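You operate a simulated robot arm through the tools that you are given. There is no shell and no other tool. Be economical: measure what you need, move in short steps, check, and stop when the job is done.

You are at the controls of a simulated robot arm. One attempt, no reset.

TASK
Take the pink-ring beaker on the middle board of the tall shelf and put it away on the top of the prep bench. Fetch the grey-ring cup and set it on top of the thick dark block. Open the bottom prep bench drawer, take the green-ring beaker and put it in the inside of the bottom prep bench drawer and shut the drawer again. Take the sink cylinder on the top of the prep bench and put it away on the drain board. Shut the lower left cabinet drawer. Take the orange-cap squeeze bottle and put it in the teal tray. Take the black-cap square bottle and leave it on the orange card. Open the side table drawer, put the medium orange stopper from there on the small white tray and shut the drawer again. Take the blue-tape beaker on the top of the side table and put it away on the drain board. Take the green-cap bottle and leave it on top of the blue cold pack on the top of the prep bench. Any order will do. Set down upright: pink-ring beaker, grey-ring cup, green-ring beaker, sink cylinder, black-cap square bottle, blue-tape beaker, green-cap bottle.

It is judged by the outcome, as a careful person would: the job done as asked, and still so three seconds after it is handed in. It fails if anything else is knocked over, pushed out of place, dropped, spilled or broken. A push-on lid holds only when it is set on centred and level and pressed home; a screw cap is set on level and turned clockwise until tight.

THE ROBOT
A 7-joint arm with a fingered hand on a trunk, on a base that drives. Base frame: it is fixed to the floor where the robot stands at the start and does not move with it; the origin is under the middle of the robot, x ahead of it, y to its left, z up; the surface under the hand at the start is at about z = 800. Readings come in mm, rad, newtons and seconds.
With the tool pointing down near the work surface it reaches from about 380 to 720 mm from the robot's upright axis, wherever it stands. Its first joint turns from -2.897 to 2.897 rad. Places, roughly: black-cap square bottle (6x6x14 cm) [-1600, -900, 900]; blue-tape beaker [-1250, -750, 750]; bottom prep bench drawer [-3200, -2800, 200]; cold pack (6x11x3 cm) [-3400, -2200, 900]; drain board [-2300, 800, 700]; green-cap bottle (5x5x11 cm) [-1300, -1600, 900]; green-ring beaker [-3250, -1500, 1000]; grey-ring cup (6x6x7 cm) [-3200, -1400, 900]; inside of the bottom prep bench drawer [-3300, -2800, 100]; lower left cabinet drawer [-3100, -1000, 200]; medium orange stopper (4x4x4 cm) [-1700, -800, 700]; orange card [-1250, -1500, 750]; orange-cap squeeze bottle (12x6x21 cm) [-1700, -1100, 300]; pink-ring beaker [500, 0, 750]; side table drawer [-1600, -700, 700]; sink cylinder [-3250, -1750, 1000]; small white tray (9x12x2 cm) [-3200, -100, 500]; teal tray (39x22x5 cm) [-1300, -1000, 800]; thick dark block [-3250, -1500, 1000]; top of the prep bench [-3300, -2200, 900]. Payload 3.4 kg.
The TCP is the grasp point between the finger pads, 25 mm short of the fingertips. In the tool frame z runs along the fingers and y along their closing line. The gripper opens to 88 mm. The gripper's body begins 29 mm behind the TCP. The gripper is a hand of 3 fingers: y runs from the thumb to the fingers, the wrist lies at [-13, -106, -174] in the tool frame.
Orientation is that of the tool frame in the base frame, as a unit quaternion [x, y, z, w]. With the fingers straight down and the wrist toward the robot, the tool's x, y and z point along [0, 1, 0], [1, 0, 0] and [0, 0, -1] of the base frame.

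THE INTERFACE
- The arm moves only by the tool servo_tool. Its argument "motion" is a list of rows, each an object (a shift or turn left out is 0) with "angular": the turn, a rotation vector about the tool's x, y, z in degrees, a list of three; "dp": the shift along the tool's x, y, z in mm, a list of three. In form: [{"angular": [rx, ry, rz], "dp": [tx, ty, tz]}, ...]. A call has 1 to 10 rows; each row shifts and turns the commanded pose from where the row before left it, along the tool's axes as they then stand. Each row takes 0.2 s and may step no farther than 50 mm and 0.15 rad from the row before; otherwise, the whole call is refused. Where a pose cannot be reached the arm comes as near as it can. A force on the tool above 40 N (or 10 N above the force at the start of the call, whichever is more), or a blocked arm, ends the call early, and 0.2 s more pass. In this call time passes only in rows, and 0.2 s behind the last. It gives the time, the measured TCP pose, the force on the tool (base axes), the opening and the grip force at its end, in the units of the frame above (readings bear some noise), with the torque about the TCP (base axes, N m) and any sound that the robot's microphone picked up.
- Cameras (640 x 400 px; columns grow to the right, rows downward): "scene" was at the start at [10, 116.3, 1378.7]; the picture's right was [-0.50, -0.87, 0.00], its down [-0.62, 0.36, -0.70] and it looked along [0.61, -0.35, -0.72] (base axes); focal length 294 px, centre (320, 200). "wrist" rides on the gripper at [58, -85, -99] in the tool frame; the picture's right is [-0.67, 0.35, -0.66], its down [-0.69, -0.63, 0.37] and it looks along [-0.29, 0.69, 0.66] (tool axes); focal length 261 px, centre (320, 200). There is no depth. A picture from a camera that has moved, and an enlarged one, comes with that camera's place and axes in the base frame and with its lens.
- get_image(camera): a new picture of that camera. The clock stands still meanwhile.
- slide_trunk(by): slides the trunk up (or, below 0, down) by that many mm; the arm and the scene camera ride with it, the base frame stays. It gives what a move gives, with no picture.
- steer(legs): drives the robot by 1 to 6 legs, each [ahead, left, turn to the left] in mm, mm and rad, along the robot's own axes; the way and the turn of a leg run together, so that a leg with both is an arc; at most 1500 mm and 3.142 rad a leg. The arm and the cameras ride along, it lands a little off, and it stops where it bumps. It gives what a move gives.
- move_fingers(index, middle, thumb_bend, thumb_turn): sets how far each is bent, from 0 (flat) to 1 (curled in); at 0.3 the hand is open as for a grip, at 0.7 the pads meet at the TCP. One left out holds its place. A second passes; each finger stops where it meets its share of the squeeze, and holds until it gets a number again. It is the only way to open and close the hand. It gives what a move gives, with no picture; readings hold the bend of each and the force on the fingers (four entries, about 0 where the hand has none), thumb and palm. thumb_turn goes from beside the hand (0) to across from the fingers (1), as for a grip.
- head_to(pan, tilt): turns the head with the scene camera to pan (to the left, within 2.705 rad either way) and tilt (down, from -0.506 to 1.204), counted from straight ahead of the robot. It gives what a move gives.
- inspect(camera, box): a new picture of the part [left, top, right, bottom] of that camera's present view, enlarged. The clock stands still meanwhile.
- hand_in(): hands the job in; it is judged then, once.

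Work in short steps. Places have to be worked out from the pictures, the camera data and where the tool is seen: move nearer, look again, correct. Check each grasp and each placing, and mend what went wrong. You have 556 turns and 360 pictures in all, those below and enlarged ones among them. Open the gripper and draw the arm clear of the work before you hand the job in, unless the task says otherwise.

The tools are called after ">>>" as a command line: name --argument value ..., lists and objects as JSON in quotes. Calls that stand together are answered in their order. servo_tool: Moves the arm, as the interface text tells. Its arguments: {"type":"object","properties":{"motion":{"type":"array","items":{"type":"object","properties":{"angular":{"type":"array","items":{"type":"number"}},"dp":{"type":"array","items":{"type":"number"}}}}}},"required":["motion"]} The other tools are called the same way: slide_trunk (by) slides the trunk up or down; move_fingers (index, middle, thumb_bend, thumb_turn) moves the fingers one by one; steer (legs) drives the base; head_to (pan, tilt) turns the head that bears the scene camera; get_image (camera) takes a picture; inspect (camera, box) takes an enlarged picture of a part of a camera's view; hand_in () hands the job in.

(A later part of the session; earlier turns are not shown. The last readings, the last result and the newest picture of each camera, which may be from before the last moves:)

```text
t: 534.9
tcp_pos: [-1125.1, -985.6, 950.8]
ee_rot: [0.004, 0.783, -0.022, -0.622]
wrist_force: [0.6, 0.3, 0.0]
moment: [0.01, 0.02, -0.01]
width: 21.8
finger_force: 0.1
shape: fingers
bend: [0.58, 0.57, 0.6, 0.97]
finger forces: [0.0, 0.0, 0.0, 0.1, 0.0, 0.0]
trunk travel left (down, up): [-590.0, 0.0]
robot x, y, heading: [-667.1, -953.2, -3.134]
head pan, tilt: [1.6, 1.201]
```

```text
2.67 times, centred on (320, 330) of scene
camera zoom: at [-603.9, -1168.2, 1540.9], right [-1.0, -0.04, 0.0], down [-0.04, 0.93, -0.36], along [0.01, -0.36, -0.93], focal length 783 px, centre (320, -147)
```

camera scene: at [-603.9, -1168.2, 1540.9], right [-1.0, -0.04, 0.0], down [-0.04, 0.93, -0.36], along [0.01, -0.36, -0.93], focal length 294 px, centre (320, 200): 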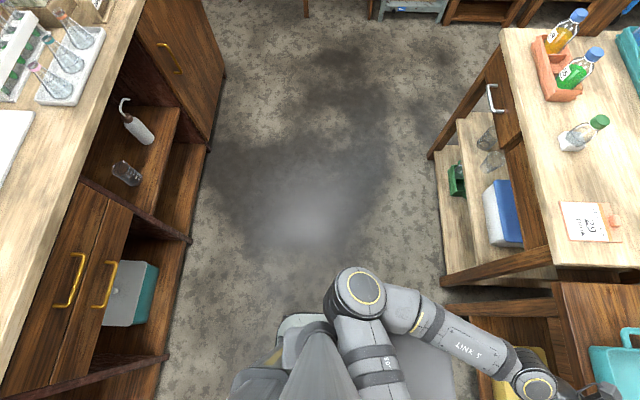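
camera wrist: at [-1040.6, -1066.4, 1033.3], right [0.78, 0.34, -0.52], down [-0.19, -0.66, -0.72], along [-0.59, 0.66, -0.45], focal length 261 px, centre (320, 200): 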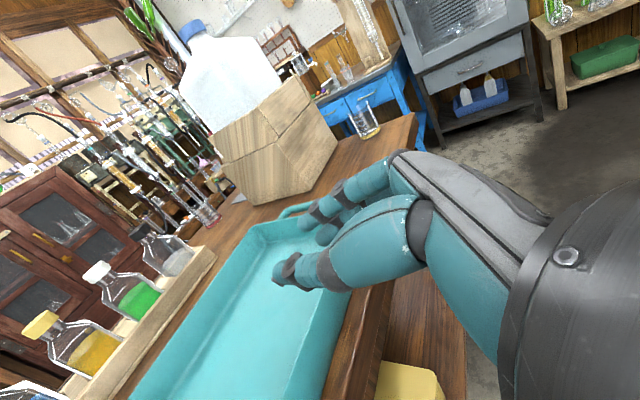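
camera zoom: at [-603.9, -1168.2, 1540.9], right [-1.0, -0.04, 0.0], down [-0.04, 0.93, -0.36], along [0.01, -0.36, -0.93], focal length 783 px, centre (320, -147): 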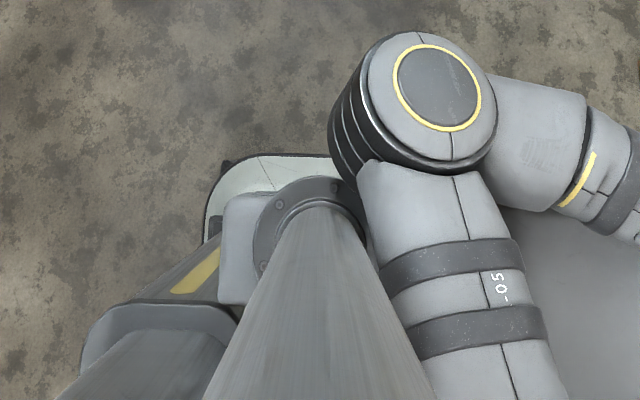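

The elbow may hide a spot on the floor to the left. I shift the robot 250 mm to the right (+y) and look there.

>>> steer --legs '[[0, -250, 0]]'

>>> head_to --pan 1.3 --tilt 1.1

>>> get_image --camera "scene"

>>> head_to --pan 2.6 --tilt 1.1

>>> get_image --camera "scene"

```text
t: 536.7
tcp_pos: [-1128.8, -735.3, 952.2]
ee_rot: [0.003, 0.782, -0.024, -0.622]
wrist_force: [0.3, 0.9, -0.2]
moment: [-0.03, 0.03, 0.01]
width: 21.7
finger_force: 0.1
shape: fingers
bend: [0.58, 0.57, 0.6, 0.97]
finger forces: [0.1, 0.0, 0.0, 0.1, 0.0, 0.0]
trunk travel left (down, up): [-590.0, 0.0]
robot x, y, heading: [-674.0, -703.5, -3.128]
head pan, tilt: [1.6, 1.201]
```

```text
t: 537.5
tcp_pos: [-1128.9, -736.4, 952.0]
ee_rot: [0.004, 0.783, -0.023, -0.622]
wrist_force: [0.1, 0.2, -0.2]
moment: [-0.02, 0.02, 0.01]
width: 22.1
finger_force: 0.1
shape: fingers
bend: [0.58, 0.57, 0.6, 0.97]
finger forces: [0.0, 0.0, 0.0, 0.0, 0.0, 0.1]
trunk travel left (down, up): [-590.0, 0.0]
robot x, y, heading: [-670.3, -700.2, -3.13]
head pan, tilt: [1.3, 1.1]
```

```text
96 pictures are left
camera scene: at [-624.8, -921.6, 1546.9], right [-0.97, 0.25, 0.0], down [0.23, 0.86, -0.45], along [-0.11, -0.44, -0.89], focal length 294 px, centre (320, 200)
```

scene: 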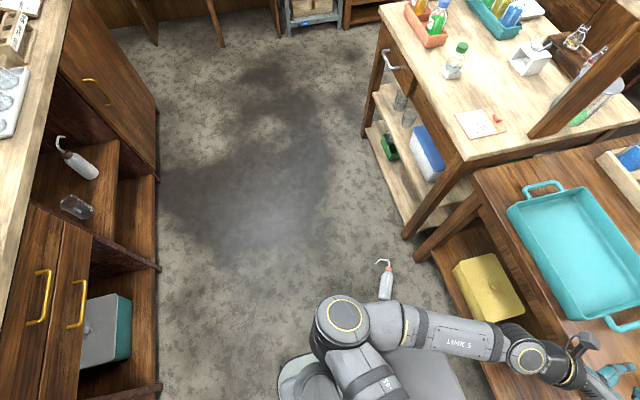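

```text
t: 539.0
tcp_pos: [-1129.0, -735.7, 951.0]
ee_rot: [0.004, 0.783, -0.023, -0.622]
wrist_force: [-0.3, 0.1, -0.5]
moment: [-0.01, 0.0, 0.01]
width: 21.9
finger_force: 0.1
shape: fingers
bend: [0.58, 0.57, 0.6, 0.97]
finger forces: [0.0, 0.0, 0.0, 0.0, 0.0, 0.1]
trunk travel left (down, up): [-590.0, 0.0]
robot x, y, heading: [-673.5, -700.8, -3.129]
head pan, tilt: [2.601, 1.1]
```

```text
95 pictures are left
camera scene: at [-554.3, -892.3, 1546.9], right [-0.5, -0.86, 0.0], down [-0.77, 0.45, -0.45], along [0.39, -0.23, -0.89], focal length 294 px, centre (320, 200)
```

scene: 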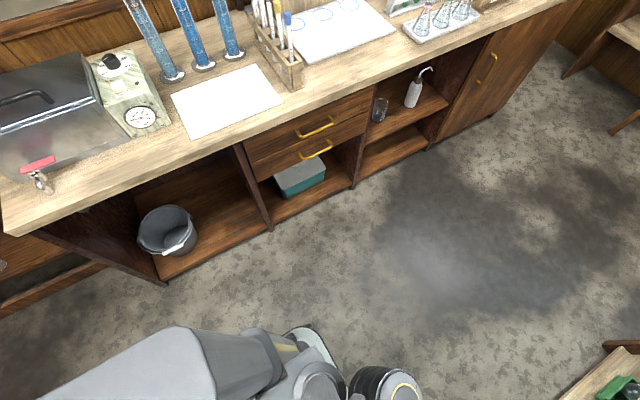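

Found it: on the floor near (-1008, -1124). I zoom to see how it lies.

>>> head_to --pan 1.0 --tilt 1.0

>>> get_image --camera "scene"

>>> inspect --camera "scene" --box '[230, 220, 430, 380]'

```text
t: 540.6
tcp_pos: [-1128.2, -736.0, 950.4]
ee_rot: [0.004, 0.783, -0.023, -0.622]
wrist_force: [-0.2, 0.8, 0.3]
moment: [-0.01, 0.0, 0.0]
width: 22.0
finger_force: 0.1
shape: fingers
bend: [0.58, 0.57, 0.6, 0.97]
finger forces: [0.0, 0.0, 0.1, 0.0, 0.0, 0.0]
trunk travel left (down, up): [-590.0, 0.0]
robot x, y, heading: [-668.8, -702.8, -3.128]
head pan, tilt: [1.0, 1.0]
```

```text
94 pictures are left
camera scene: at [-645.6, -919.7, 1553.5], right [-0.85, 0.53, 0.0], down [0.44, 0.71, -0.54], along [-0.28, -0.46, -0.84], focal length 294 px, centre (320, 200)
```

scene: 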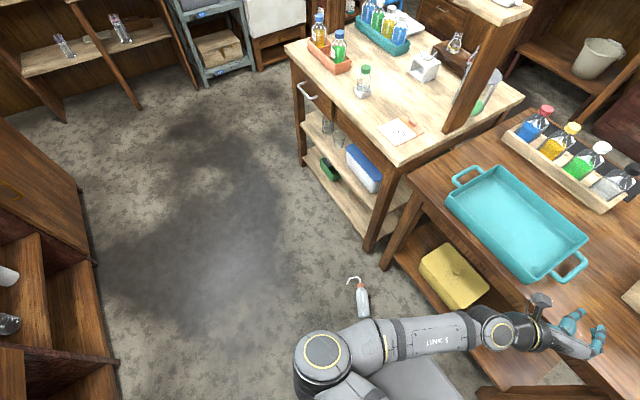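

```text
2.50 times, centred on (330, 300) of scene
camera zoom: at [-645.6, -919.7, 1553.5], right [-0.85, 0.53, 0.0], down [0.44, 0.71, -0.54], along [-0.28, -0.46, -0.84], focal length 734 px, centre (295, -50)
```

zoom: 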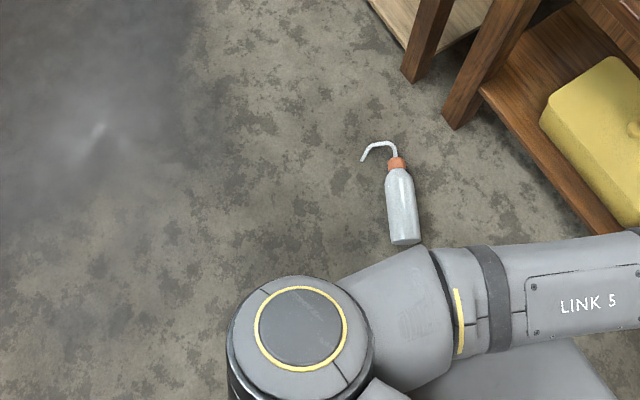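

It lies on its side, base (-978, -1061), cap end (-1056, -1191). I'll pick it top-down with the fingers wrapped under the body. I move to (-575, -1360) facing it square-on, and reorient the hand straight down.

>>> steer --legs '[[-95, 0, 0], [0, 658, 0], [0, 0, -0.546]]'

>>> servo_tool --motion '[{"angular": [0, -7.7, 0]}, {"angular": [0, -7.7, 0]}, {"angular": [0, -7.7, 0]}, {"angular": [0, -7.7, 0]}, {"angular": [0, -7.7, 0]}, {"angular": [0, -7.7, 0]}, {"angular": [0, -7.7, 0]}, {"angular": [0, -7.7, 0]}, {"angular": [0, -7.7, 0]}, {"angular": [0, -7.7, 0]}]'

>>> servo_tool --motion '[{"angular": [0, 0, -8.2]}, {"angular": [0, 0, -8.2]}, {"angular": [0, 0, -8.2]}, {"angular": [0, 0, -8.2]}, {"angular": [0, 0, -8.2]}, {"angular": [0, 0, -8.2]}, {"angular": [0, 0, -8.2]}, {"angular": [0, 0, -8.2]}, {"angular": [0, 0, -8.2]}, {"angular": [0, 0, -8.2]}]'

>>> head_to --pan 0 --tilt 1.0

>>> get_image --camera "scene"

```text
t: 546.6
tcp_pos: [-972.5, -1168.0, 951.2]
ee_rot: [0.208, 0.754, 0.141, -0.607]
wrist_force: [0.8, 0.0, -0.7]
moment: [0.01, 0.02, -0.01]
width: 21.7
finger_force: 0.1
shape: fingers
bend: [0.58, 0.57, 0.6, 0.97]
finger forces: [0.0, 0.0, 0.1, 0.0, 0.0, 0.1]
trunk travel left (down, up): [-590.0, 0.0]
robot x, y, heading: [-563.8, -1369.6, 2.63]
head pan, tilt: [1.0, 1.0]
```

```text
t: 548.8
tcp_pos: [-972.7, -1167.9, 951.9]
ee_rot: [0.251, 0.968, -0.02, -0.003]
wrist_force: [-0.1, -0.4, 0.0]
moment: [0.02, 0.01, 0.03]
width: 21.5
finger_force: 0.0
shape: fingers
bend: [0.58, 0.57, 0.6, 0.97]
finger forces: [0.1, 0.0, 0.0, 0.0, 0.0, 0.0]
trunk travel left (down, up): [-590.0, 0.0]
robot x, y, heading: [-561.6, -1368.7, 2.625]
head pan, tilt: [1.0, 1.0]
```

```text
t: 551.0
tcp_pos: [-972.0, -1166.9, 951.9]
ee_rot: [-0.448, 0.894, -0.011, -0.017]
wrist_force: [0.0, -0.3, -0.6]
moment: [-0.01, 0.01, 0.0]
width: 21.7
finger_force: 0.2
shape: fingers
bend: [0.58, 0.57, 0.6, 0.97]
finger forces: [0.0, 0.0, 0.1, 0.1, 0.1, 0.0]
trunk travel left (down, up): [-590.0, 0.0]
robot x, y, heading: [-558.8, -1369.3, 2.616]
head pan, tilt: [1.0, 1.0]
```

```text
t: 552.2
tcp_pos: [-974.3, -1166.9, 952.2]
ee_rot: [-0.445, 0.895, -0.011, -0.017]
wrist_force: [-0.4, 0.4, 0.1]
moment: [-0.02, -0.02, -0.01]
width: 21.7
finger_force: 0.0
shape: fingers
bend: [0.58, 0.57, 0.6, 0.97]
finger forces: [0.0, 0.0, 0.1, 0.0, 0.1, 0.0]
trunk travel left (down, up): [-590.0, 0.0]
robot x, y, heading: [-561.3, -1370.1, 2.623]
head pan, tilt: [0.0, 1.0]
```

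```text
92 pictures are left
camera scene: at [-647.0, -1503.7, 1553.5], right [0.49, 0.87, 0.0], down [0.73, -0.41, -0.54], along [-0.47, 0.27, -0.84], focal length 294 px, centre (320, 200)
```

scene: 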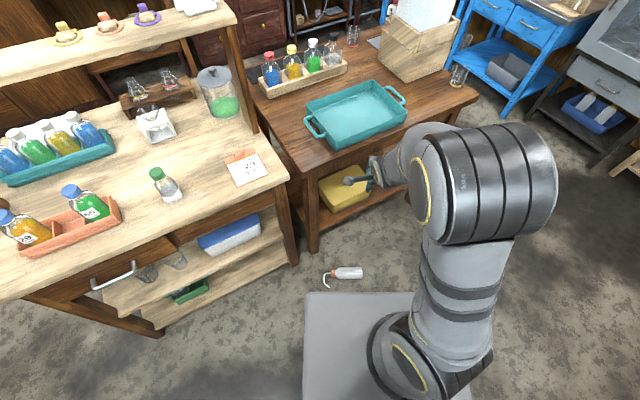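

I back 70 mm, lower the trunk fully, and look with the wrist camera.

>>> steer --legs '[[-70, -33, 0]]'

>>> slide_trunk --by -400

>>> slide_trunk --by -190

>>> move_fingers --index 0.3 --middle 0.3 --thumb_bend 0.3

>>> get_image --camera "wrist"

>>> get_image --camera "scene"

```text
t: 553.3
tcp_pos: [-895.0, -1173.0, 952.5]
ee_rot: [-0.446, 0.895, -0.011, -0.017]
wrist_force: [-0.1, 0.7, 1.0]
moment: [-0.05, 0.03, -0.01]
width: 21.7
finger_force: 0.0
shape: fingers
bend: [0.58, 0.57, 0.6, 0.97]
finger forces: [0.0, 0.0, 0.1, 0.0, 0.0, 0.0]
trunk travel left (down, up): [-590.0, 0.0]
robot x, y, heading: [-481.5, -1374.5, 2.622]
head pan, tilt: [0.0, 1.0]
```

```text
t: 557.1
tcp_pos: [-893.5, -1174.2, 552.2]
ee_rot: [-0.446, 0.895, -0.011, -0.016]
wrist_force: [0.3, 0.4, 0.0]
moment: [-0.02, 0.01, 0.0]
width: 21.5
finger_force: 0.2
shape: fingers
bend: [0.58, 0.57, 0.6, 0.97]
finger forces: [0.1, 0.0, 0.0, 0.1, 0.1, 0.0]
trunk travel left (down, up): [-190.0, 400.0]
robot x, y, heading: [-481.5, -1374.9, 2.619]
head pan, tilt: [0.0, 1.0]
```

```text
t: 559.2
tcp_pos: [-895.1, -1173.9, 362.4]
ee_rot: [-0.445, 0.896, -0.011, -0.017]
wrist_force: [1.2, -1.1, 0.0]
moment: [-0.01, -0.01, -0.01]
width: 21.8
finger_force: 0.1
shape: fingers
bend: [0.58, 0.57, 0.6, 0.97]
finger forces: [0.1, 0.0, 0.0, 0.0, 0.0, 0.1]
trunk travel left (down, up): [0.0, 590.0]
robot x, y, heading: [-476.0, -1375.7, 2.625]
head pan, tilt: [0.0, 1.0]
```

```text
t: 560.2
tcp_pos: [-894.7, -1173.8, 361.2]
ee_rot: [-0.445, 0.895, -0.011, -0.017]
wrist_force: [0.1, -0.3, 0.0]
moment: [-0.01, 0.01, 0.02]
width: 84.4
finger_force: 0.1
shape: fingers
bend: [0.3, 0.3, 0.3, 0.97]
finger forces: [0.0, 0.0, 0.0, 0.0, 0.0, 0.1]
trunk travel left (down, up): [0.0, 590.0]
robot x, y, heading: [-484.8, -1379.5, 2.627]
head pan, tilt: [0.0, 1.0]
```

```text
91 pictures are left
camera wrist: at [-859.9, -1267.5, 463.6], right [0.14, 0.77, 0.63], down [0.91, 0.15, -0.39], along [-0.4, 0.62, -0.68], focal length 261 px, centre (320, 200)
```

wrist: 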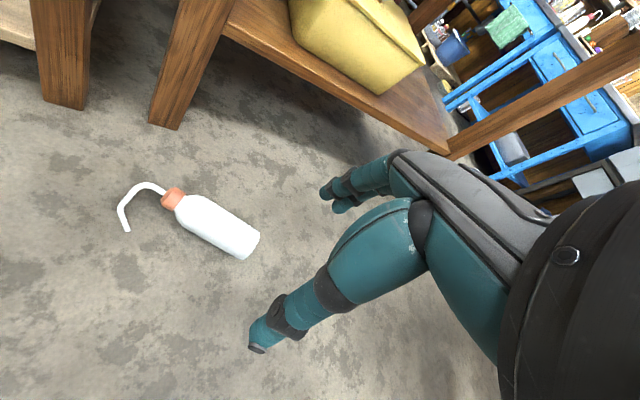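

```text
90 pictures are left
camera scene: at [-568.2, -1509.6, 963.5], right [0.49, 0.87, 0.0], down [0.73, -0.42, -0.54], along [-0.47, 0.27, -0.84], focal length 294 px, centre (320, 200)
```

scene: 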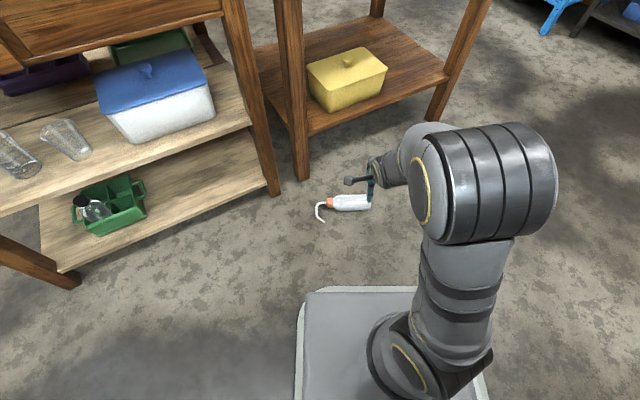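

Bottle body centre ≈ (-1015, -1110); the hand is square to it. I move over and descend.

>>> servo_tool --motion '[{"dp": [7, 44, 20]}, {"dp": [7, 44, 20]}, {"dp": [6, 44, 20]}, {"dp": [0, 0, 45]}, {"dp": [0, 0, 45]}, {"dp": [0, 0, 45]}]'

>>> get_image --camera "wrist"

>>> get_image --camera "scene"

```text
t: 561.6
tcp_pos: [-1014.2, -1119.3, 168.1]
ee_rot: [-0.445, 0.895, -0.011, -0.017]
wrist_force: [1.1, 0.4, 0.4]
moment: [0.0, 0.03, 0.0]
width: 84.3
finger_force: 0.1
shape: fingers
bend: [0.3, 0.3, 0.3, 0.97]
finger forces: [0.0, 0.0, 0.0, 0.1, 0.0, 0.0]
trunk travel left (down, up): [0.0, 590.0]
robot x, y, heading: [-482.8, -1376.9, 2.623]
head pan, tilt: [0.0, 1.0]
```

```text
89 pictures are left
camera wrist: at [-980.4, -1212.8, 269.8], right [0.14, 0.77, 0.63], down [0.91, 0.15, -0.39], along [-0.4, 0.62, -0.68], focal length 261 px, centre (320, 200)
```

wrist: 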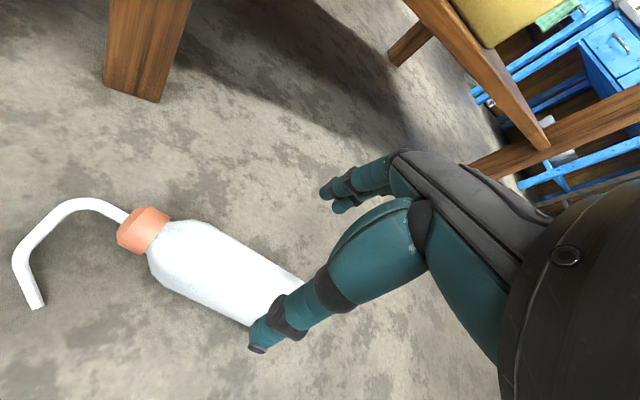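

```text
88 pictures are left
camera scene: at [-568.1, -1509.7, 963.6], right [0.49, 0.87, 0.0], down [0.73, -0.42, -0.54], along [-0.47, 0.27, -0.84], focal length 294 px, centre (320, 200)
```

scene: 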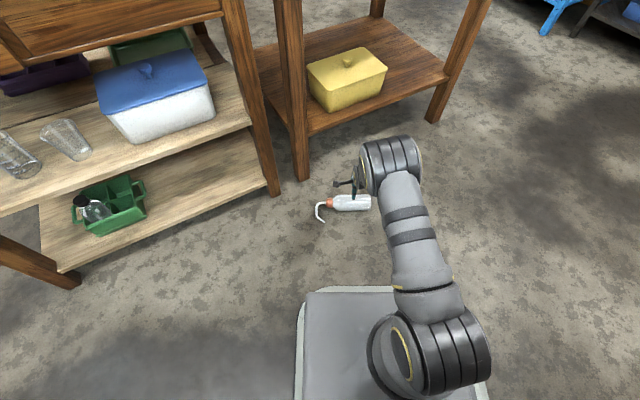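

I correct (+10, +8) and descend toward the floor.

>>> servo_tool --motion '[{"dp": [10, 8, 40]}, {"dp": [0, 0, 42]}, {"dp": [0, 0, 25]}]'

>>> get_image --camera "wrist"

```text
t: 562.4
tcp_pos: [-1029.3, -1123.4, 59.8]
ee_rot: [-0.445, 0.895, -0.011, -0.017]
wrist_force: [0.1, 0.3, -0.5]
moment: [0.0, -0.01, 0.04]
width: 84.4
finger_force: 0.0
shape: fingers
bend: [0.3, 0.3, 0.3, 0.97]
finger forces: [0.0, 0.1, 0.0, 0.1, 0.0, 0.0]
trunk travel left (down, up): [0.0, 590.0]
robot x, y, heading: [-484.2, -1377.4, 2.629]
head pan, tilt: [0.0, 1.0]
```

```text
87 pictures are left
camera wrist: at [-995.4, -1217.5, 162.2], right [0.14, 0.77, 0.63], down [0.91, 0.15, -0.39], along [-0.4, 0.62, -0.67], focal length 261 px, centre (320, 200)
```

wrist: 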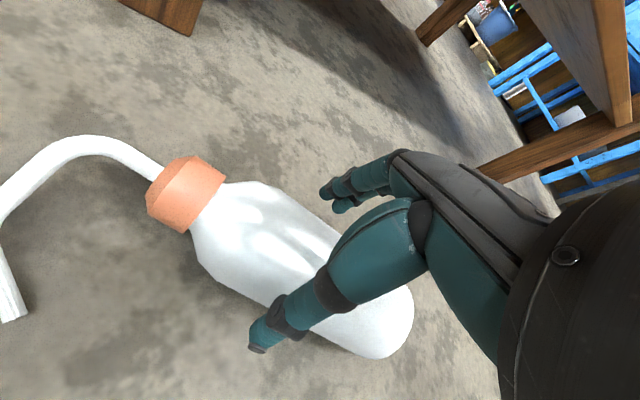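

Centred between thumb and fingers. I go down 26 more and close.

>>> servo_tool --motion '[{"dp": [0, 0, 14]}, {"dp": [0, 0, 11]}]'

>>> move_fingers --index 0.75 --middle 0.75 --thumb_bend 0.75

>>> slide_trunk --by 60

>>> get_image --camera "wrist"

```text
t: 563.0
tcp_pos: [-1029.4, -1124.1, 36.2]
ee_rot: [-0.446, 0.895, -0.011, -0.016]
wrist_force: [0.0, -0.9, -0.8]
moment: [0.01, -0.03, 0.0]
width: 84.4
finger_force: 0.1
shape: fingers
bend: [0.3, 0.3, 0.3, 0.97]
finger forces: [0.0, 0.1, 0.1, 0.0, 0.0, 0.1]
trunk travel left (down, up): [0.0, 590.0]
robot x, y, heading: [-482.7, -1375.1, 2.627]
head pan, tilt: [0.0, 1.0]
```

```text
t: 564.0
tcp_pos: [-1030.1, -1125.1, 34.9]
ee_rot: [-0.446, 0.895, -0.012, -0.017]
wrist_force: [0.4, -0.1, 0.6]
moment: [0.0, -0.03, 0.0]
width: 46.2
finger_force: 12.7
shape: fingers
bend: [0.72, 0.49, 0.67, 0.96]
finger forces: [7.8, 4.8, 0.0, 0.0, 12.8, 0.0]
trunk travel left (down, up): [0.0, 590.0]
robot x, y, heading: [-484.7, -1379.5, 2.628]
head pan, tilt: [0.0, 1.0]
```

```text
t: 565.0
tcp_pos: [-1030.1, -1123.8, 94.6]
ee_rot: [-0.445, 0.896, -0.012, -0.016]
wrist_force: [0.3, 0.9, -2.3]
moment: [-0.02, 0.05, -0.02]
width: 46.0
finger_force: 12.8
shape: fingers
bend: [0.73, 0.49, 0.67, 0.96]
finger forces: [7.3, 5.4, 0.0, 0.0, 12.6, 0.0]
trunk travel left (down, up): [-60.0, 530.0]
robot x, y, heading: [-482.6, -1375.8, 2.625]
head pan, tilt: [0.0, 1.0]
```

```text
86 pictures are left
camera wrist: at [-995.3, -1218.5, 197.4], right [0.14, 0.77, 0.63], down [0.91, 0.15, -0.39], along [-0.39, 0.62, -0.68], focal length 261 px, centre (320, 200)
```

wrist: 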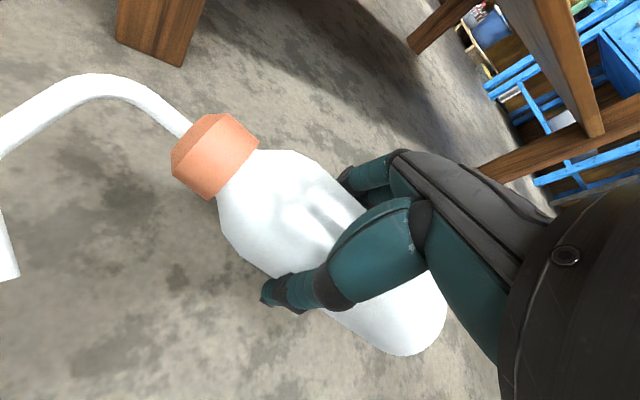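

Well cradled now (fingers under the body). I raise trunk and arm fully before moving.

>>> slide_trunk --by 400

>>> slide_trunk --by 130

>>> servo_tool --motion '[{"dp": [0, 0, -40]}, {"dp": [0, 0, -45]}, {"dp": [0, 0, -45]}, {"dp": [0, 0, -45]}, {"dp": [0, 0, -45]}, {"dp": [0, 0, -45]}, {"dp": [0, 0, -40]}]'

>>> get_image --camera "wrist"

```text
t: 568.8
tcp_pos: [-1029.6, -1123.5, 494.5]
ee_rot: [-0.445, 0.895, -0.011, -0.016]
wrist_force: [0.5, 0.9, -2.9]
moment: [-0.02, 0.01, 0.01]
width: 46.3
finger_force: 12.7
shape: fingers
bend: [0.73, 0.49, 0.67, 0.96]
finger forces: [7.5, 5.4, 0.0, 0.0, 12.5, 0.1]
trunk travel left (down, up): [-460.0, 130.0]
robot x, y, heading: [-481.6, -1374.4, 2.624]
head pan, tilt: [0.0, 1.0]
```

```text
t: 570.4
tcp_pos: [-1029.5, -1125.1, 624.6]
ee_rot: [-0.446, 0.895, -0.011, -0.017]
wrist_force: [-0.5, 0.8, -2.4]
moment: [-0.01, -0.02, -0.02]
width: 46.5
finger_force: 12.4
shape: fingers
bend: [0.73, 0.49, 0.67, 0.96]
finger forces: [7.3, 5.4, 0.0, 0.0, 12.5, 0.0]
trunk travel left (down, up): [-590.0, 0.0]
robot x, y, heading: [-482.5, -1374.3, 2.622]
head pan, tilt: [0.0, 1.0]
```

```text
t: 572.0
tcp_pos: [-1021.1, -1112.6, 928.1]
ee_rot: [-0.446, 0.895, -0.013, -0.016]
wrist_force: [0.1, -0.6, -2.6]
moment: [-0.03, 0.03, -0.03]
width: 45.6
finger_force: 11.9
shape: fingers
bend: [0.73, 0.49, 0.68, 0.96]
finger forces: [7.1, 5.3, 0.0, 0.0, 11.8, 0.0]
trunk travel left (down, up): [-590.0, 0.0]
robot x, y, heading: [-484.3, -1377.4, 2.628]
head pan, tilt: [0.0, 1.0]
```

```text
85 pictures are left
camera wrist: at [-988.3, -1207.4, 1031.4], right [0.14, 0.77, 0.63], down [0.91, 0.15, -0.39], along [-0.39, 0.62, -0.68], focal length 261 px, centre (320, 200)
```

wrist: 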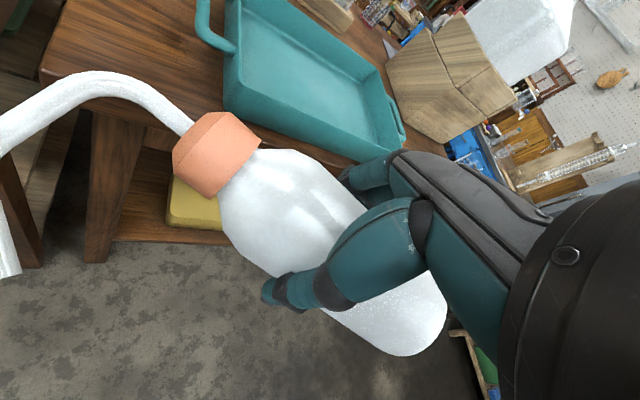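

Tray centre ≈ (-1334, -970), rim z≈840. I drive 280 forward and 12 left at height.

>>> steer --legs '[[280, 12, 0]]'

>>> get_image --camera "wrist"

>>> get_image --camera "scene"

```text
t: 574.0
tcp_pos: [-1275.8, -986.6, 928.8]
ee_rot: [-0.448, 0.894, -0.012, -0.016]
wrist_force: [0.1, -0.3, -2.2]
moment: [-0.02, 0.01, 0.03]
width: 45.5
finger_force: 12.3
shape: fingers
bend: [0.73, 0.49, 0.68, 0.96]
finger forces: [7.1, 5.4, 0.1, 0.1, 11.8, 0.0]
trunk travel left (down, up): [-590.0, 0.0]
robot x, y, heading: [-734.8, -1247.2, 2.629]
head pan, tilt: [0.0, 1.0]
```

```text
84 pictures are left
camera wrist: at [-1241.2, -1079.9, 1030.8], right [0.14, 0.77, 0.63], down [0.91, 0.16, -0.39], along [-0.4, 0.62, -0.68], focal length 261 px, centre (320, 200)
```

wrist: 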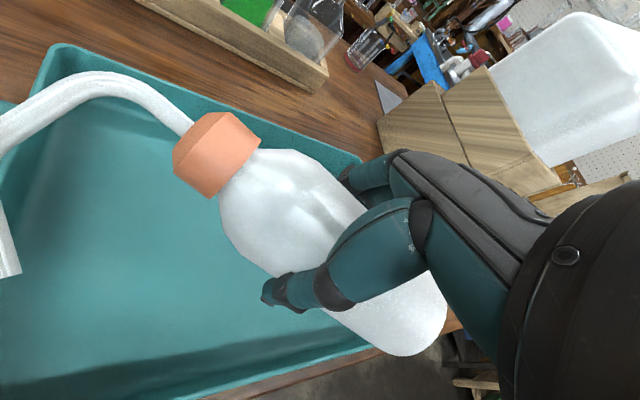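

```text
83 pictures are left
camera scene: at [-820.3, -1380.8, 1553.5], right [0.49, 0.87, 0.0], down [0.73, -0.41, -0.54], along [-0.47, 0.26, -0.84], focal length 294 px, centre (320, 200)
```

scene: 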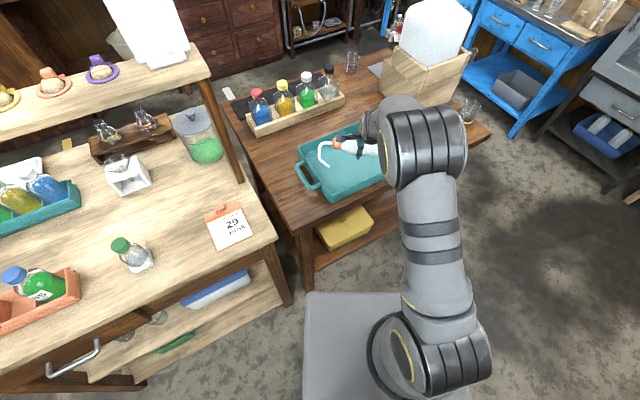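

I extend 66 mm deeper and lower into the tray.

>>> servo_tool --motion '[{"dp": [5, 33, 0]}, {"dp": [5, 33, 0]}, {"dp": [0, 0, 30]}, {"dp": [0, 0, 25]}]'

>>> get_image --camera "wrist"

>>> inspect --camera "scene" --box '[270, 90, 450, 220]'

```text
t: 575.0
tcp_pos: [-1335.6, -958.0, 874.9]
ee_rot: [-0.447, 0.894, -0.011, -0.017]
wrist_force: [-0.5, 0.0, -2.7]
moment: [-0.06, -0.02, -0.03]
width: 45.6
finger_force: 12.1
shape: fingers
bend: [0.73, 0.49, 0.68, 0.96]
finger forces: [7.1, 5.3, 0.0, 0.0, 11.6, 0.0]
trunk travel left (down, up): [-590.0, 0.0]
robot x, y, heading: [-736.8, -1245.9, 2.629]
head pan, tilt: [0.0, 1.0]
```

```text
82 pictures are left
camera wrist: at [-1301.0, -1052.1, 977.1], right [0.14, 0.77, 0.63], down [0.91, 0.16, -0.39], along [-0.4, 0.62, -0.68], focal length 261 px, centre (320, 200)
```

wrist: 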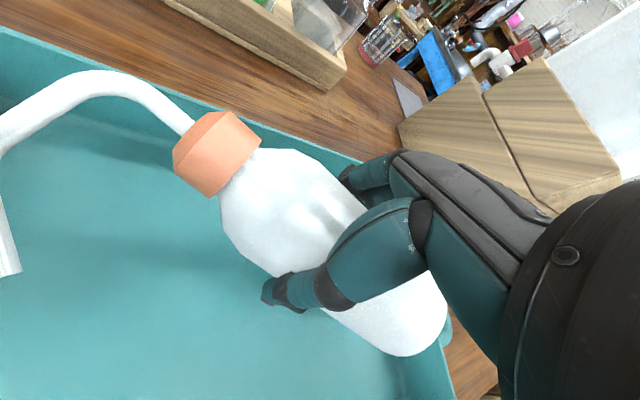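

```text
3.08 times, centred on (360, 155) of scene
camera zoom: at [-819.8, -1381.1, 1553.5], right [0.49, 0.87, 0.0], down [0.73, -0.41, -0.54], along [-0.47, 0.27, -0.84], focal length 904 px, centre (197, 338)
```

zoom: 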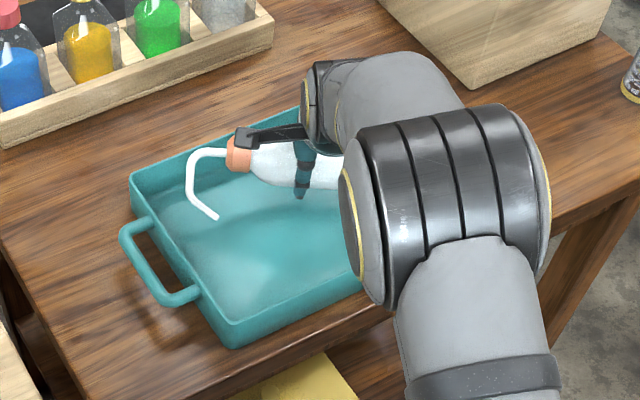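

I shift 25 mm toward the tray's middle, then lower to contact.

>>> servo_tool --motion '[{"dp": [25, -20, 0]}, {"dp": [0, 0, 20]}, {"dp": [0, 0, 12]}]'

>>> get_image --camera "wrist"

```text
t: 575.8
tcp_pos: [-1337.0, -990.0, 844.4]
ee_rot: [-0.447, 0.894, -0.011, -0.016]
wrist_force: [0.2, 3.2, -0.4]
moment: [-0.04, -0.03, -0.04]
width: 45.5
finger_force: 11.9
shape: fingers
bend: [0.74, 0.49, 0.69, 0.96]
finger forces: [6.9, 5.2, 0.1, 0.0, 10.4, 0.1]
trunk travel left (down, up): [-590.0, 0.0]
robot x, y, heading: [-731.5, -1245.8, 2.629]
head pan, tilt: [0.0, 1.0]
```

```text
80 pictures are left
camera wrist: at [-1302.2, -1083.5, 946.2], right [0.14, 0.77, 0.63], down [0.91, 0.16, -0.39], along [-0.4, 0.62, -0.68], focal length 261 px, centre (320, 200)
```

wrist: 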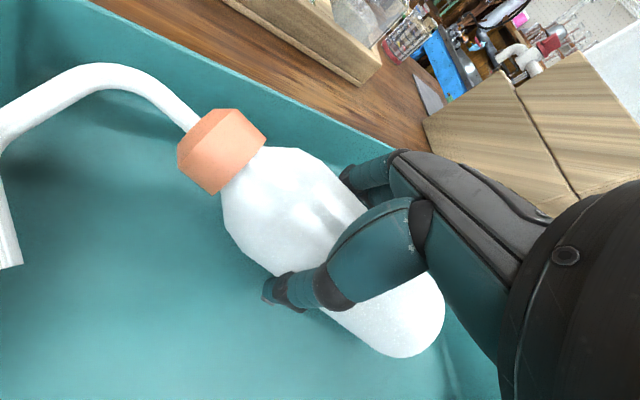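

Contact is beginning (spout or body). I lower a few mm more and release.

>>> servo_tool --motion '[{"dp": [0, 0, 5]}, {"dp": [0, 0, 4]}]'

>>> servo_tool --motion '[{"dp": [0, 0, 5]}]'

```text
t: 576.4
tcp_pos: [-1335.6, -990.2, 835.6]
ee_rot: [-0.447, 0.894, -0.01, -0.018]
wrist_force: [0.4, 2.5, 6.9]
moment: [0.01, -0.05, -0.07]
width: 44.7
finger_force: 9.8
shape: fingers
bend: [0.74, 0.49, 0.7, 0.96]
finger forces: [6.6, 4.0, 0.0, 0.1, 9.8, 0.0]
trunk travel left (down, up): [-590.0, 0.0]
robot x, y, heading: [-733.3, -1250.3, 2.63]
head pan, tilt: [0.0, 1.0]
```

```text
t: 576.8
tcp_pos: [-1335.0, -990.8, 834.6]
ee_rot: [-0.447, 0.894, -0.009, -0.019]
wrist_force: [-1.4, 3.1, 19.6]
moment: [0.34, 0.25, 0.01]
width: 43.5
finger_force: 15.1
shape: fingers
bend: [0.74, 0.49, 0.71, 0.97]
finger forces: [6.2, 14.9, 0.0, 0.1, 8.8, 0.0]
trunk travel left (down, up): [-590.0, 0.0]
robot x, y, heading: [-735.1, -1246.9, 2.631]
head pan, tilt: [0.0, 1.0]
```

Fingertip touches the tray floor; I ease 4 mm and open.

>>> servo_tool --motion '[{"dp": [0, 0, -4]}]'

>>> move_fingers --index 0.45 --middle 0.42 --thumb_bend 0.45

>>> move_fingers --index 0.25 --middle 0.25 --thumb_bend 0.25

>>> servo_tool --motion '[{"dp": [0, 0, -20]}, {"dp": [0, 0, -40]}, {"dp": [0, 0, -45]}, {"dp": [0, 0, -45]}]'

>>> get_image --camera "wrist"

```text
t: 577.2
tcp_pos: [-1334.9, -990.8, 834.7]
ee_rot: [-0.446, 0.895, -0.012, -0.018]
wrist_force: [-3.5, 3.8, 11.2]
moment: [0.28, 0.28, 0.01]
width: 43.8
finger_force: 14.1
shape: fingers
bend: [0.74, 0.48, 0.71, 0.97]
finger forces: [6.8, 12.5, 0.0, 0.1, 7.9, 0.0]
trunk travel left (down, up): [-590.0, 0.0]
robot x, y, heading: [-734.3, -1245.0, 2.63]
head pan, tilt: [0.0, 1.0]
```

```text
t: 578.2
tcp_pos: [-1335.0, -990.2, 833.7]
ee_rot: [-0.447, 0.894, -0.011, -0.016]
wrist_force: [-1.1, 2.3, 4.5]
moment: [0.04, 0.08, -0.07]
width: 59.1
finger_force: 4.1
shape: fingers
bend: [0.4, 0.42, 0.44, 0.97]
finger forces: [5.5, 0.8, 0.0, 0.1, 2.5, 0.0]
trunk travel left (down, up): [-590.0, 0.0]
robot x, y, heading: [-732.2, -1243.6, 2.631]
head pan, tilt: [0.0, 1.0]
```

```text
t: 579.2
tcp_pos: [-1335.1, -991.2, 834.2]
ee_rot: [-0.446, 0.895, -0.012, -0.016]
wrist_force: [0.2, 0.0, 0.2]
moment: [0.02, -0.02, -0.02]
width: 94.0
finger_force: 0.1
shape: fingers
bend: [0.25, 0.25, 0.25, 0.97]
finger forces: [0.1, 0.0, 0.0, 0.0, 0.0, 0.0]
trunk travel left (down, up): [-590.0, 0.0]
robot x, y, heading: [-736.1, -1244.0, 2.626]
head pan, tilt: [0.0, 1.0]
```

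```text
t: 580.2
tcp_pos: [-1331.4, -984.7, 983.6]
ee_rot: [-0.447, 0.894, -0.013, -0.015]
wrist_force: [0.1, -0.5, 0.2]
moment: [0.0, -0.03, -0.02]
width: 94.3
finger_force: 0.1
shape: fingers
bend: [0.25, 0.25, 0.25, 0.97]
finger forces: [0.0, 0.0, 0.0, 0.0, 0.0, 0.1]
trunk travel left (down, up): [-590.0, 0.0]
robot x, y, heading: [-730.4, -1249.9, 2.629]
head pan, tilt: [0.0, 1.0]
```

```text
79 pictures are left
camera wrist: at [-1297.7, -1078.1, 1086.0], right [0.14, 0.77, 0.63], down [0.91, 0.16, -0.39], along [-0.4, 0.62, -0.68], focal length 261 px, centre (320, 200)
```

wrist: 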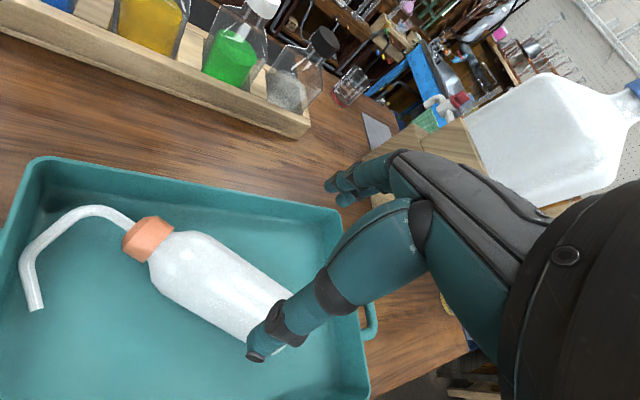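

The squeeze bottle is in the teal tray. Next the green-cap bottle on the light bench; I zoom in on it and the card.

>>> inspect --camera "scene" --box '[80, 190, 280, 300]'

```text
3.20 times, centred on (180, 245) of scene
camera zoom: at [-818.9, -1381.4, 1553.5], right [0.49, 0.87, 0.0], down [0.73, -0.41, -0.54], along [-0.47, 0.27, -0.84], focal length 940 px, centre (768, 56)
```

zoom: 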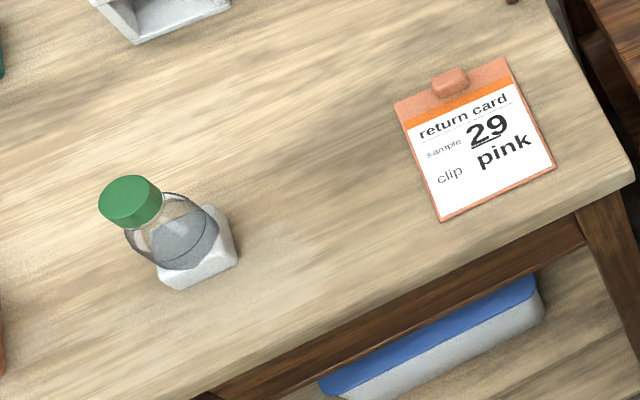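

I'll take the green-cap bottle by its cap from above. I back away, face the bench squarely and line up.

>>> steer --legs '[[-300, 0, 0], [0, 0, 0.513], [0, 190, 0]]'

>>> head_to --pan 0 --tilt 0.8

>>> get_image --camera "scene"

>>> get_image --camera "wrist"

```text
t: 584.8
tcp_pos: [-1122.4, -1657.3, 983.4]
ee_rot: [-0.664, 0.747, -0.015, -0.013]
wrist_force: [0.9, -0.6, 0.8]
moment: [-0.01, 0.0, -0.02]
width: 94.0
finger_force: 0.0
shape: fingers
bend: [0.25, 0.25, 0.25, 0.97]
finger forces: [0.0, 0.1, 0.1, 0.0, 0.0, 0.1]
trunk travel left (down, up): [-590.0, 0.0]
robot x, y, heading: [-473.7, -1579.9, -3.128]
head pan, tilt: [0.0, 1.0]
```

```text
t: 585.6
tcp_pos: [-1122.5, -1655.9, 983.6]
ee_rot: [-0.665, 0.747, -0.016, -0.013]
wrist_force: [1.0, -0.4, 0.1]
moment: [-0.02, -0.02, 0.01]
width: 94.1
finger_force: 0.0
shape: fingers
bend: [0.25, 0.25, 0.25, 0.97]
finger forces: [0.0, 0.1, 0.0, 0.0, 0.0, 0.0]
trunk travel left (down, up): [-590.0, 0.0]
robot x, y, heading: [-469.8, -1585.2, -3.129]
head pan, tilt: [0.0, 0.799]
```

```text
77 pictures are left
camera scene: at [-491.5, -1742.0, 1568.6], right [-0.01, 1.0, 0.0], down [0.72, 0.01, -0.7], along [-0.7, -0.01, -0.72], focal length 294 px, centre (320, 200)
```

scene: 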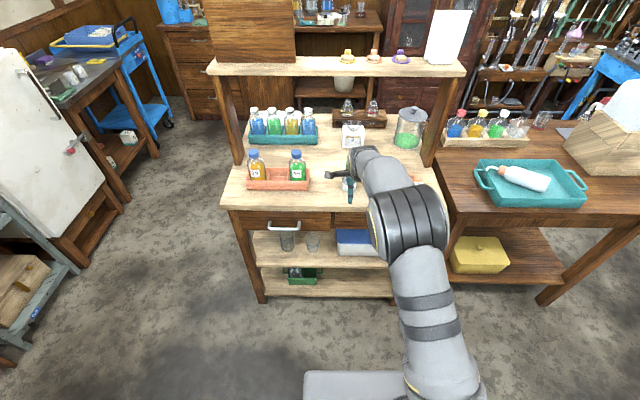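

```text
76 pictures are left
camera wrist: at [-1046.4, -1720.0, 1085.6], right [-0.27, 0.73, 0.63], down [0.71, 0.59, -0.39], along [-0.66, 0.34, -0.68], focal length 261 px, centre (320, 200)
```

wrist: 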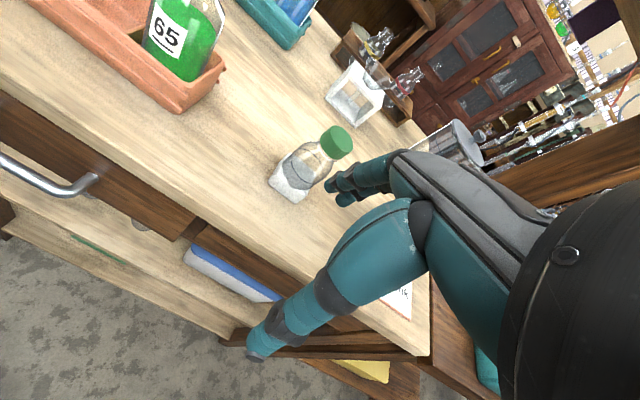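

Bench top ≈ z 820, bottle at (-1284, -1647), cap top ≈ 930. I drive 160 forward and check from above.

>>> steer --legs '[[160, 0, 0]]'

>>> get_image --camera "wrist"

```text
t: 587.0
tcp_pos: [-1284.3, -1656.6, 983.4]
ee_rot: [-0.664, 0.748, -0.016, -0.012]
wrist_force: [0.3, -0.1, -0.5]
moment: [0.03, -0.04, 0.0]
width: 94.1
finger_force: 0.0
shape: fingers
bend: [0.25, 0.25, 0.25, 0.97]
finger forces: [0.0, 0.1, 0.0, 0.0, 0.0, 0.0]
trunk travel left (down, up): [-590.0, 0.0]
robot x, y, heading: [-632.0, -1584.5, -3.131]
head pan, tilt: [0.0, 0.799]
```

```text
75 pictures are left
camera wrist: at [-1208.3, -1720.7, 1085.1], right [-0.27, 0.73, 0.63], down [0.71, 0.59, -0.39], along [-0.65, 0.34, -0.68], focal length 261 px, centre (320, 200)
```

wrist: 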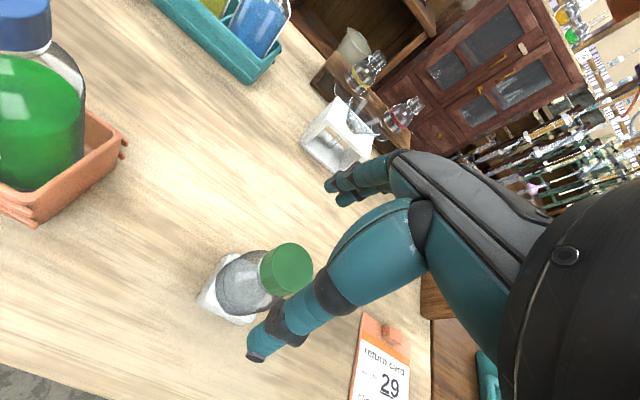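

Cap top fixed at (-1288, -1646, 926). I centre and descend to the cap.

>>> servo_tool --motion '[{"dp": [-12, 5, 0]}, {"dp": [0, 0, 35]}, {"dp": [0, 0, 28]}]'

>>> get_image --camera "wrist"

```text
t: 587.8
tcp_pos: [-1290.2, -1647.9, 921.1]
ee_rot: [-0.664, 0.748, -0.015, -0.014]
wrist_force: [0.9, -0.3, 0.2]
moment: [-0.02, 0.0, 0.01]
width: 94.0
finger_force: 0.0
shape: fingers
bend: [0.25, 0.25, 0.25, 0.97]
finger forces: [0.0, 0.0, 0.0, 0.0, 0.1, 0.0]
trunk travel left (down, up): [-590.0, 0.0]
robot x, y, heading: [-630.8, -1582.3, -3.134]
head pan, tilt: [0.0, 0.799]
```

```text
74 pictures are left
camera wrist: at [-1212.7, -1710.8, 1022.5], right [-0.27, 0.73, 0.63], down [0.71, 0.59, -0.39], along [-0.65, 0.34, -0.68], focal length 261 px, centre (320, 200)
```

wrist: 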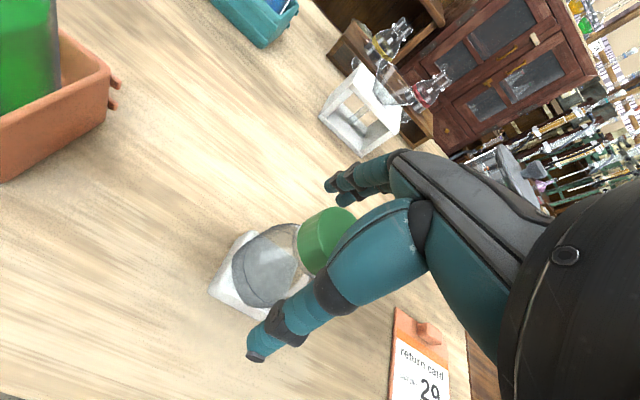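

>>> servo_tool --motion '[{"dp": [0, 0, 6]}]'

>>> move_fingers --index 0.65 --middle 0.65 --thumb_bend 0.65

>>> get_image --camera "wrist"

```text
t: 588.2
tcp_pos: [-1288.2, -1646.4, 914.6]
ee_rot: [-0.664, 0.748, -0.015, -0.012]
wrist_force: [-0.5, -0.1, 0.4]
moment: [-0.01, 0.01, -0.02]
width: 94.1
finger_force: 0.1
shape: fingers
bend: [0.25, 0.25, 0.25, 0.97]
finger forces: [0.0, 0.0, 0.1, 0.0, 0.0, 0.1]
trunk travel left (down, up): [-590.0, 0.0]
robot x, y, heading: [-634.8, -1583.9, -3.134]
head pan, tilt: [0.0, 0.799]
```

```text
t: 589.2
tcp_pos: [-1287.8, -1646.1, 915.1]
ee_rot: [-0.664, 0.748, -0.015, -0.013]
wrist_force: [-0.6, 1.3, 3.5]
moment: [0.02, 0.06, 0.0]
width: 32.6
finger_force: 9.1
shape: fingers
bend: [0.57, 0.58, 0.53, 0.96]
finger forces: [4.0, 5.7, 0.0, 0.0, 9.0, 0.0]
trunk travel left (down, up): [-590.0, 0.0]
robot x, y, heading: [-636.8, -1586.8, -3.134]
head pan, tilt: [0.0, 0.799]
```

```text
73 pictures are left
camera wrist: at [-1211.9, -1710.3, 1016.5], right [-0.27, 0.73, 0.63], down [0.71, 0.59, -0.39], along [-0.66, 0.34, -0.67], focal length 261 px, centre (320, 200)
```

wrist: 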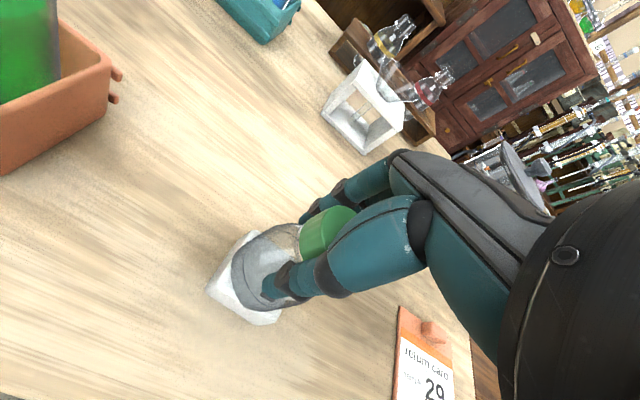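

Gripped at the neck under the cap. I tighten a little and lift 30 to test.

>>> move_fingers --index 0.75 --middle 0.75 --thumb_bend 0.75

>>> servo_tool --motion '[{"dp": [0, 0, -15]}, {"dp": [0, 0, -20]}]'

>>> get_image --camera "wrist"

```text
t: 590.2
tcp_pos: [-1289.5, -1647.0, 915.6]
ee_rot: [-0.664, 0.748, -0.015, -0.013]
wrist_force: [-0.4, -0.8, 9.0]
moment: [0.02, 0.29, 0.02]
width: 28.6
finger_force: 20.6
shape: fingers
bend: [0.73, 0.61, 0.52, 0.95]
finger forces: [9.0, 11.5, 0.0, 0.1, 20.7, 0.1]
trunk travel left (down, up): [-590.0, 0.0]
robot x, y, heading: [-629.4, -1584.8, -3.131]
head pan, tilt: [0.0, 0.799]
```

```text
t: 590.8
tcp_pos: [-1287.5, -1644.4, 949.3]
ee_rot: [-0.664, 0.748, -0.015, -0.013]
wrist_force: [-0.9, -0.5, -1.0]
moment: [0.02, -0.01, -0.01]
width: 20.2
finger_force: 11.8
shape: fingers
bend: [0.74, 0.73, 0.54, 0.95]
finger forces: [4.6, 8.5, 0.0, 0.1, 10.6, 0.0]
trunk travel left (down, up): [-590.0, 0.0]
robot x, y, heading: [-631.7, -1583.5, -3.131]
head pan, tilt: [0.0, 0.799]
```

```text
72 pictures are left
camera wrist: at [-1210.9, -1709.1, 1051.6], right [-0.27, 0.73, 0.63], down [0.71, 0.59, -0.39], along [-0.65, 0.34, -0.68], focal length 261 px, centre (320, 200)
```

wrist: 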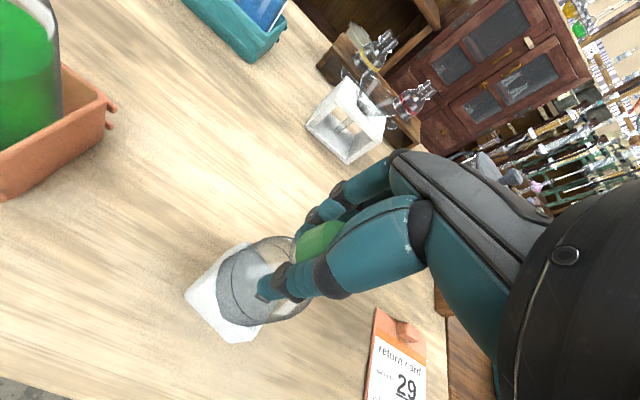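

The bottle seems to have shifted in the grip; I zoom in to judge.

>>> inspect --camera "wrist" --box '[160, 180, 400, 370]'

>>> inspect --camera "scene" --box '[280, 120, 480, 260]'

```text
2.11 times, centred on (280, 275) of wrist
camera zoom: at [-1210.9, -1709.1, 1051.6], right [-0.27, 0.73, 0.63], down [0.71, 0.59, -0.39], along [-0.65, 0.34, -0.68], focal length 549 px, centre (404, 42)
```

zoom: 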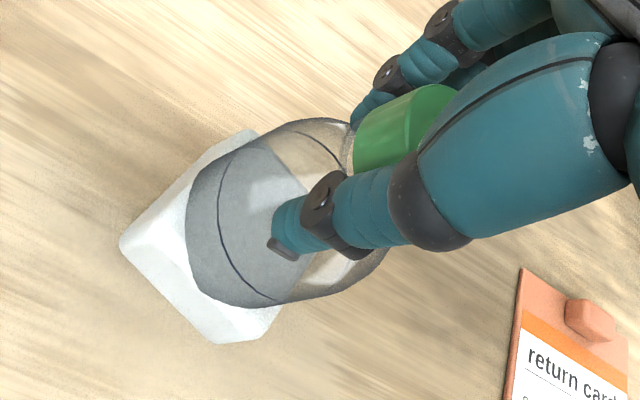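

```text
2.86 times, centred on (380, 190) of scene
camera zoom: at [-652.7, -1743.9, 1568.6], right [-0.01, 1.0, 0.0], down [0.72, 0.01, -0.7], along [-0.7, -0.01, -0.72], focal length 839 px, centre (149, 229)
```

zoom: 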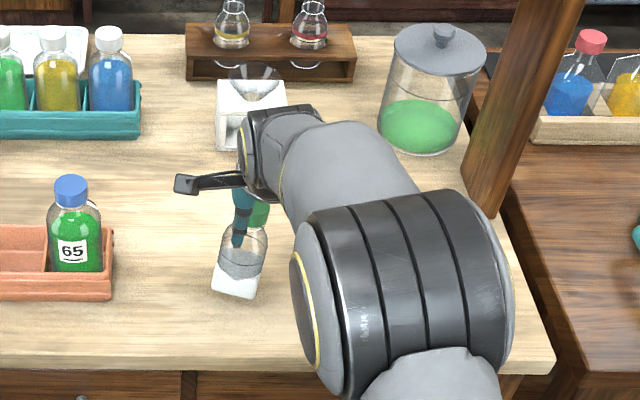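

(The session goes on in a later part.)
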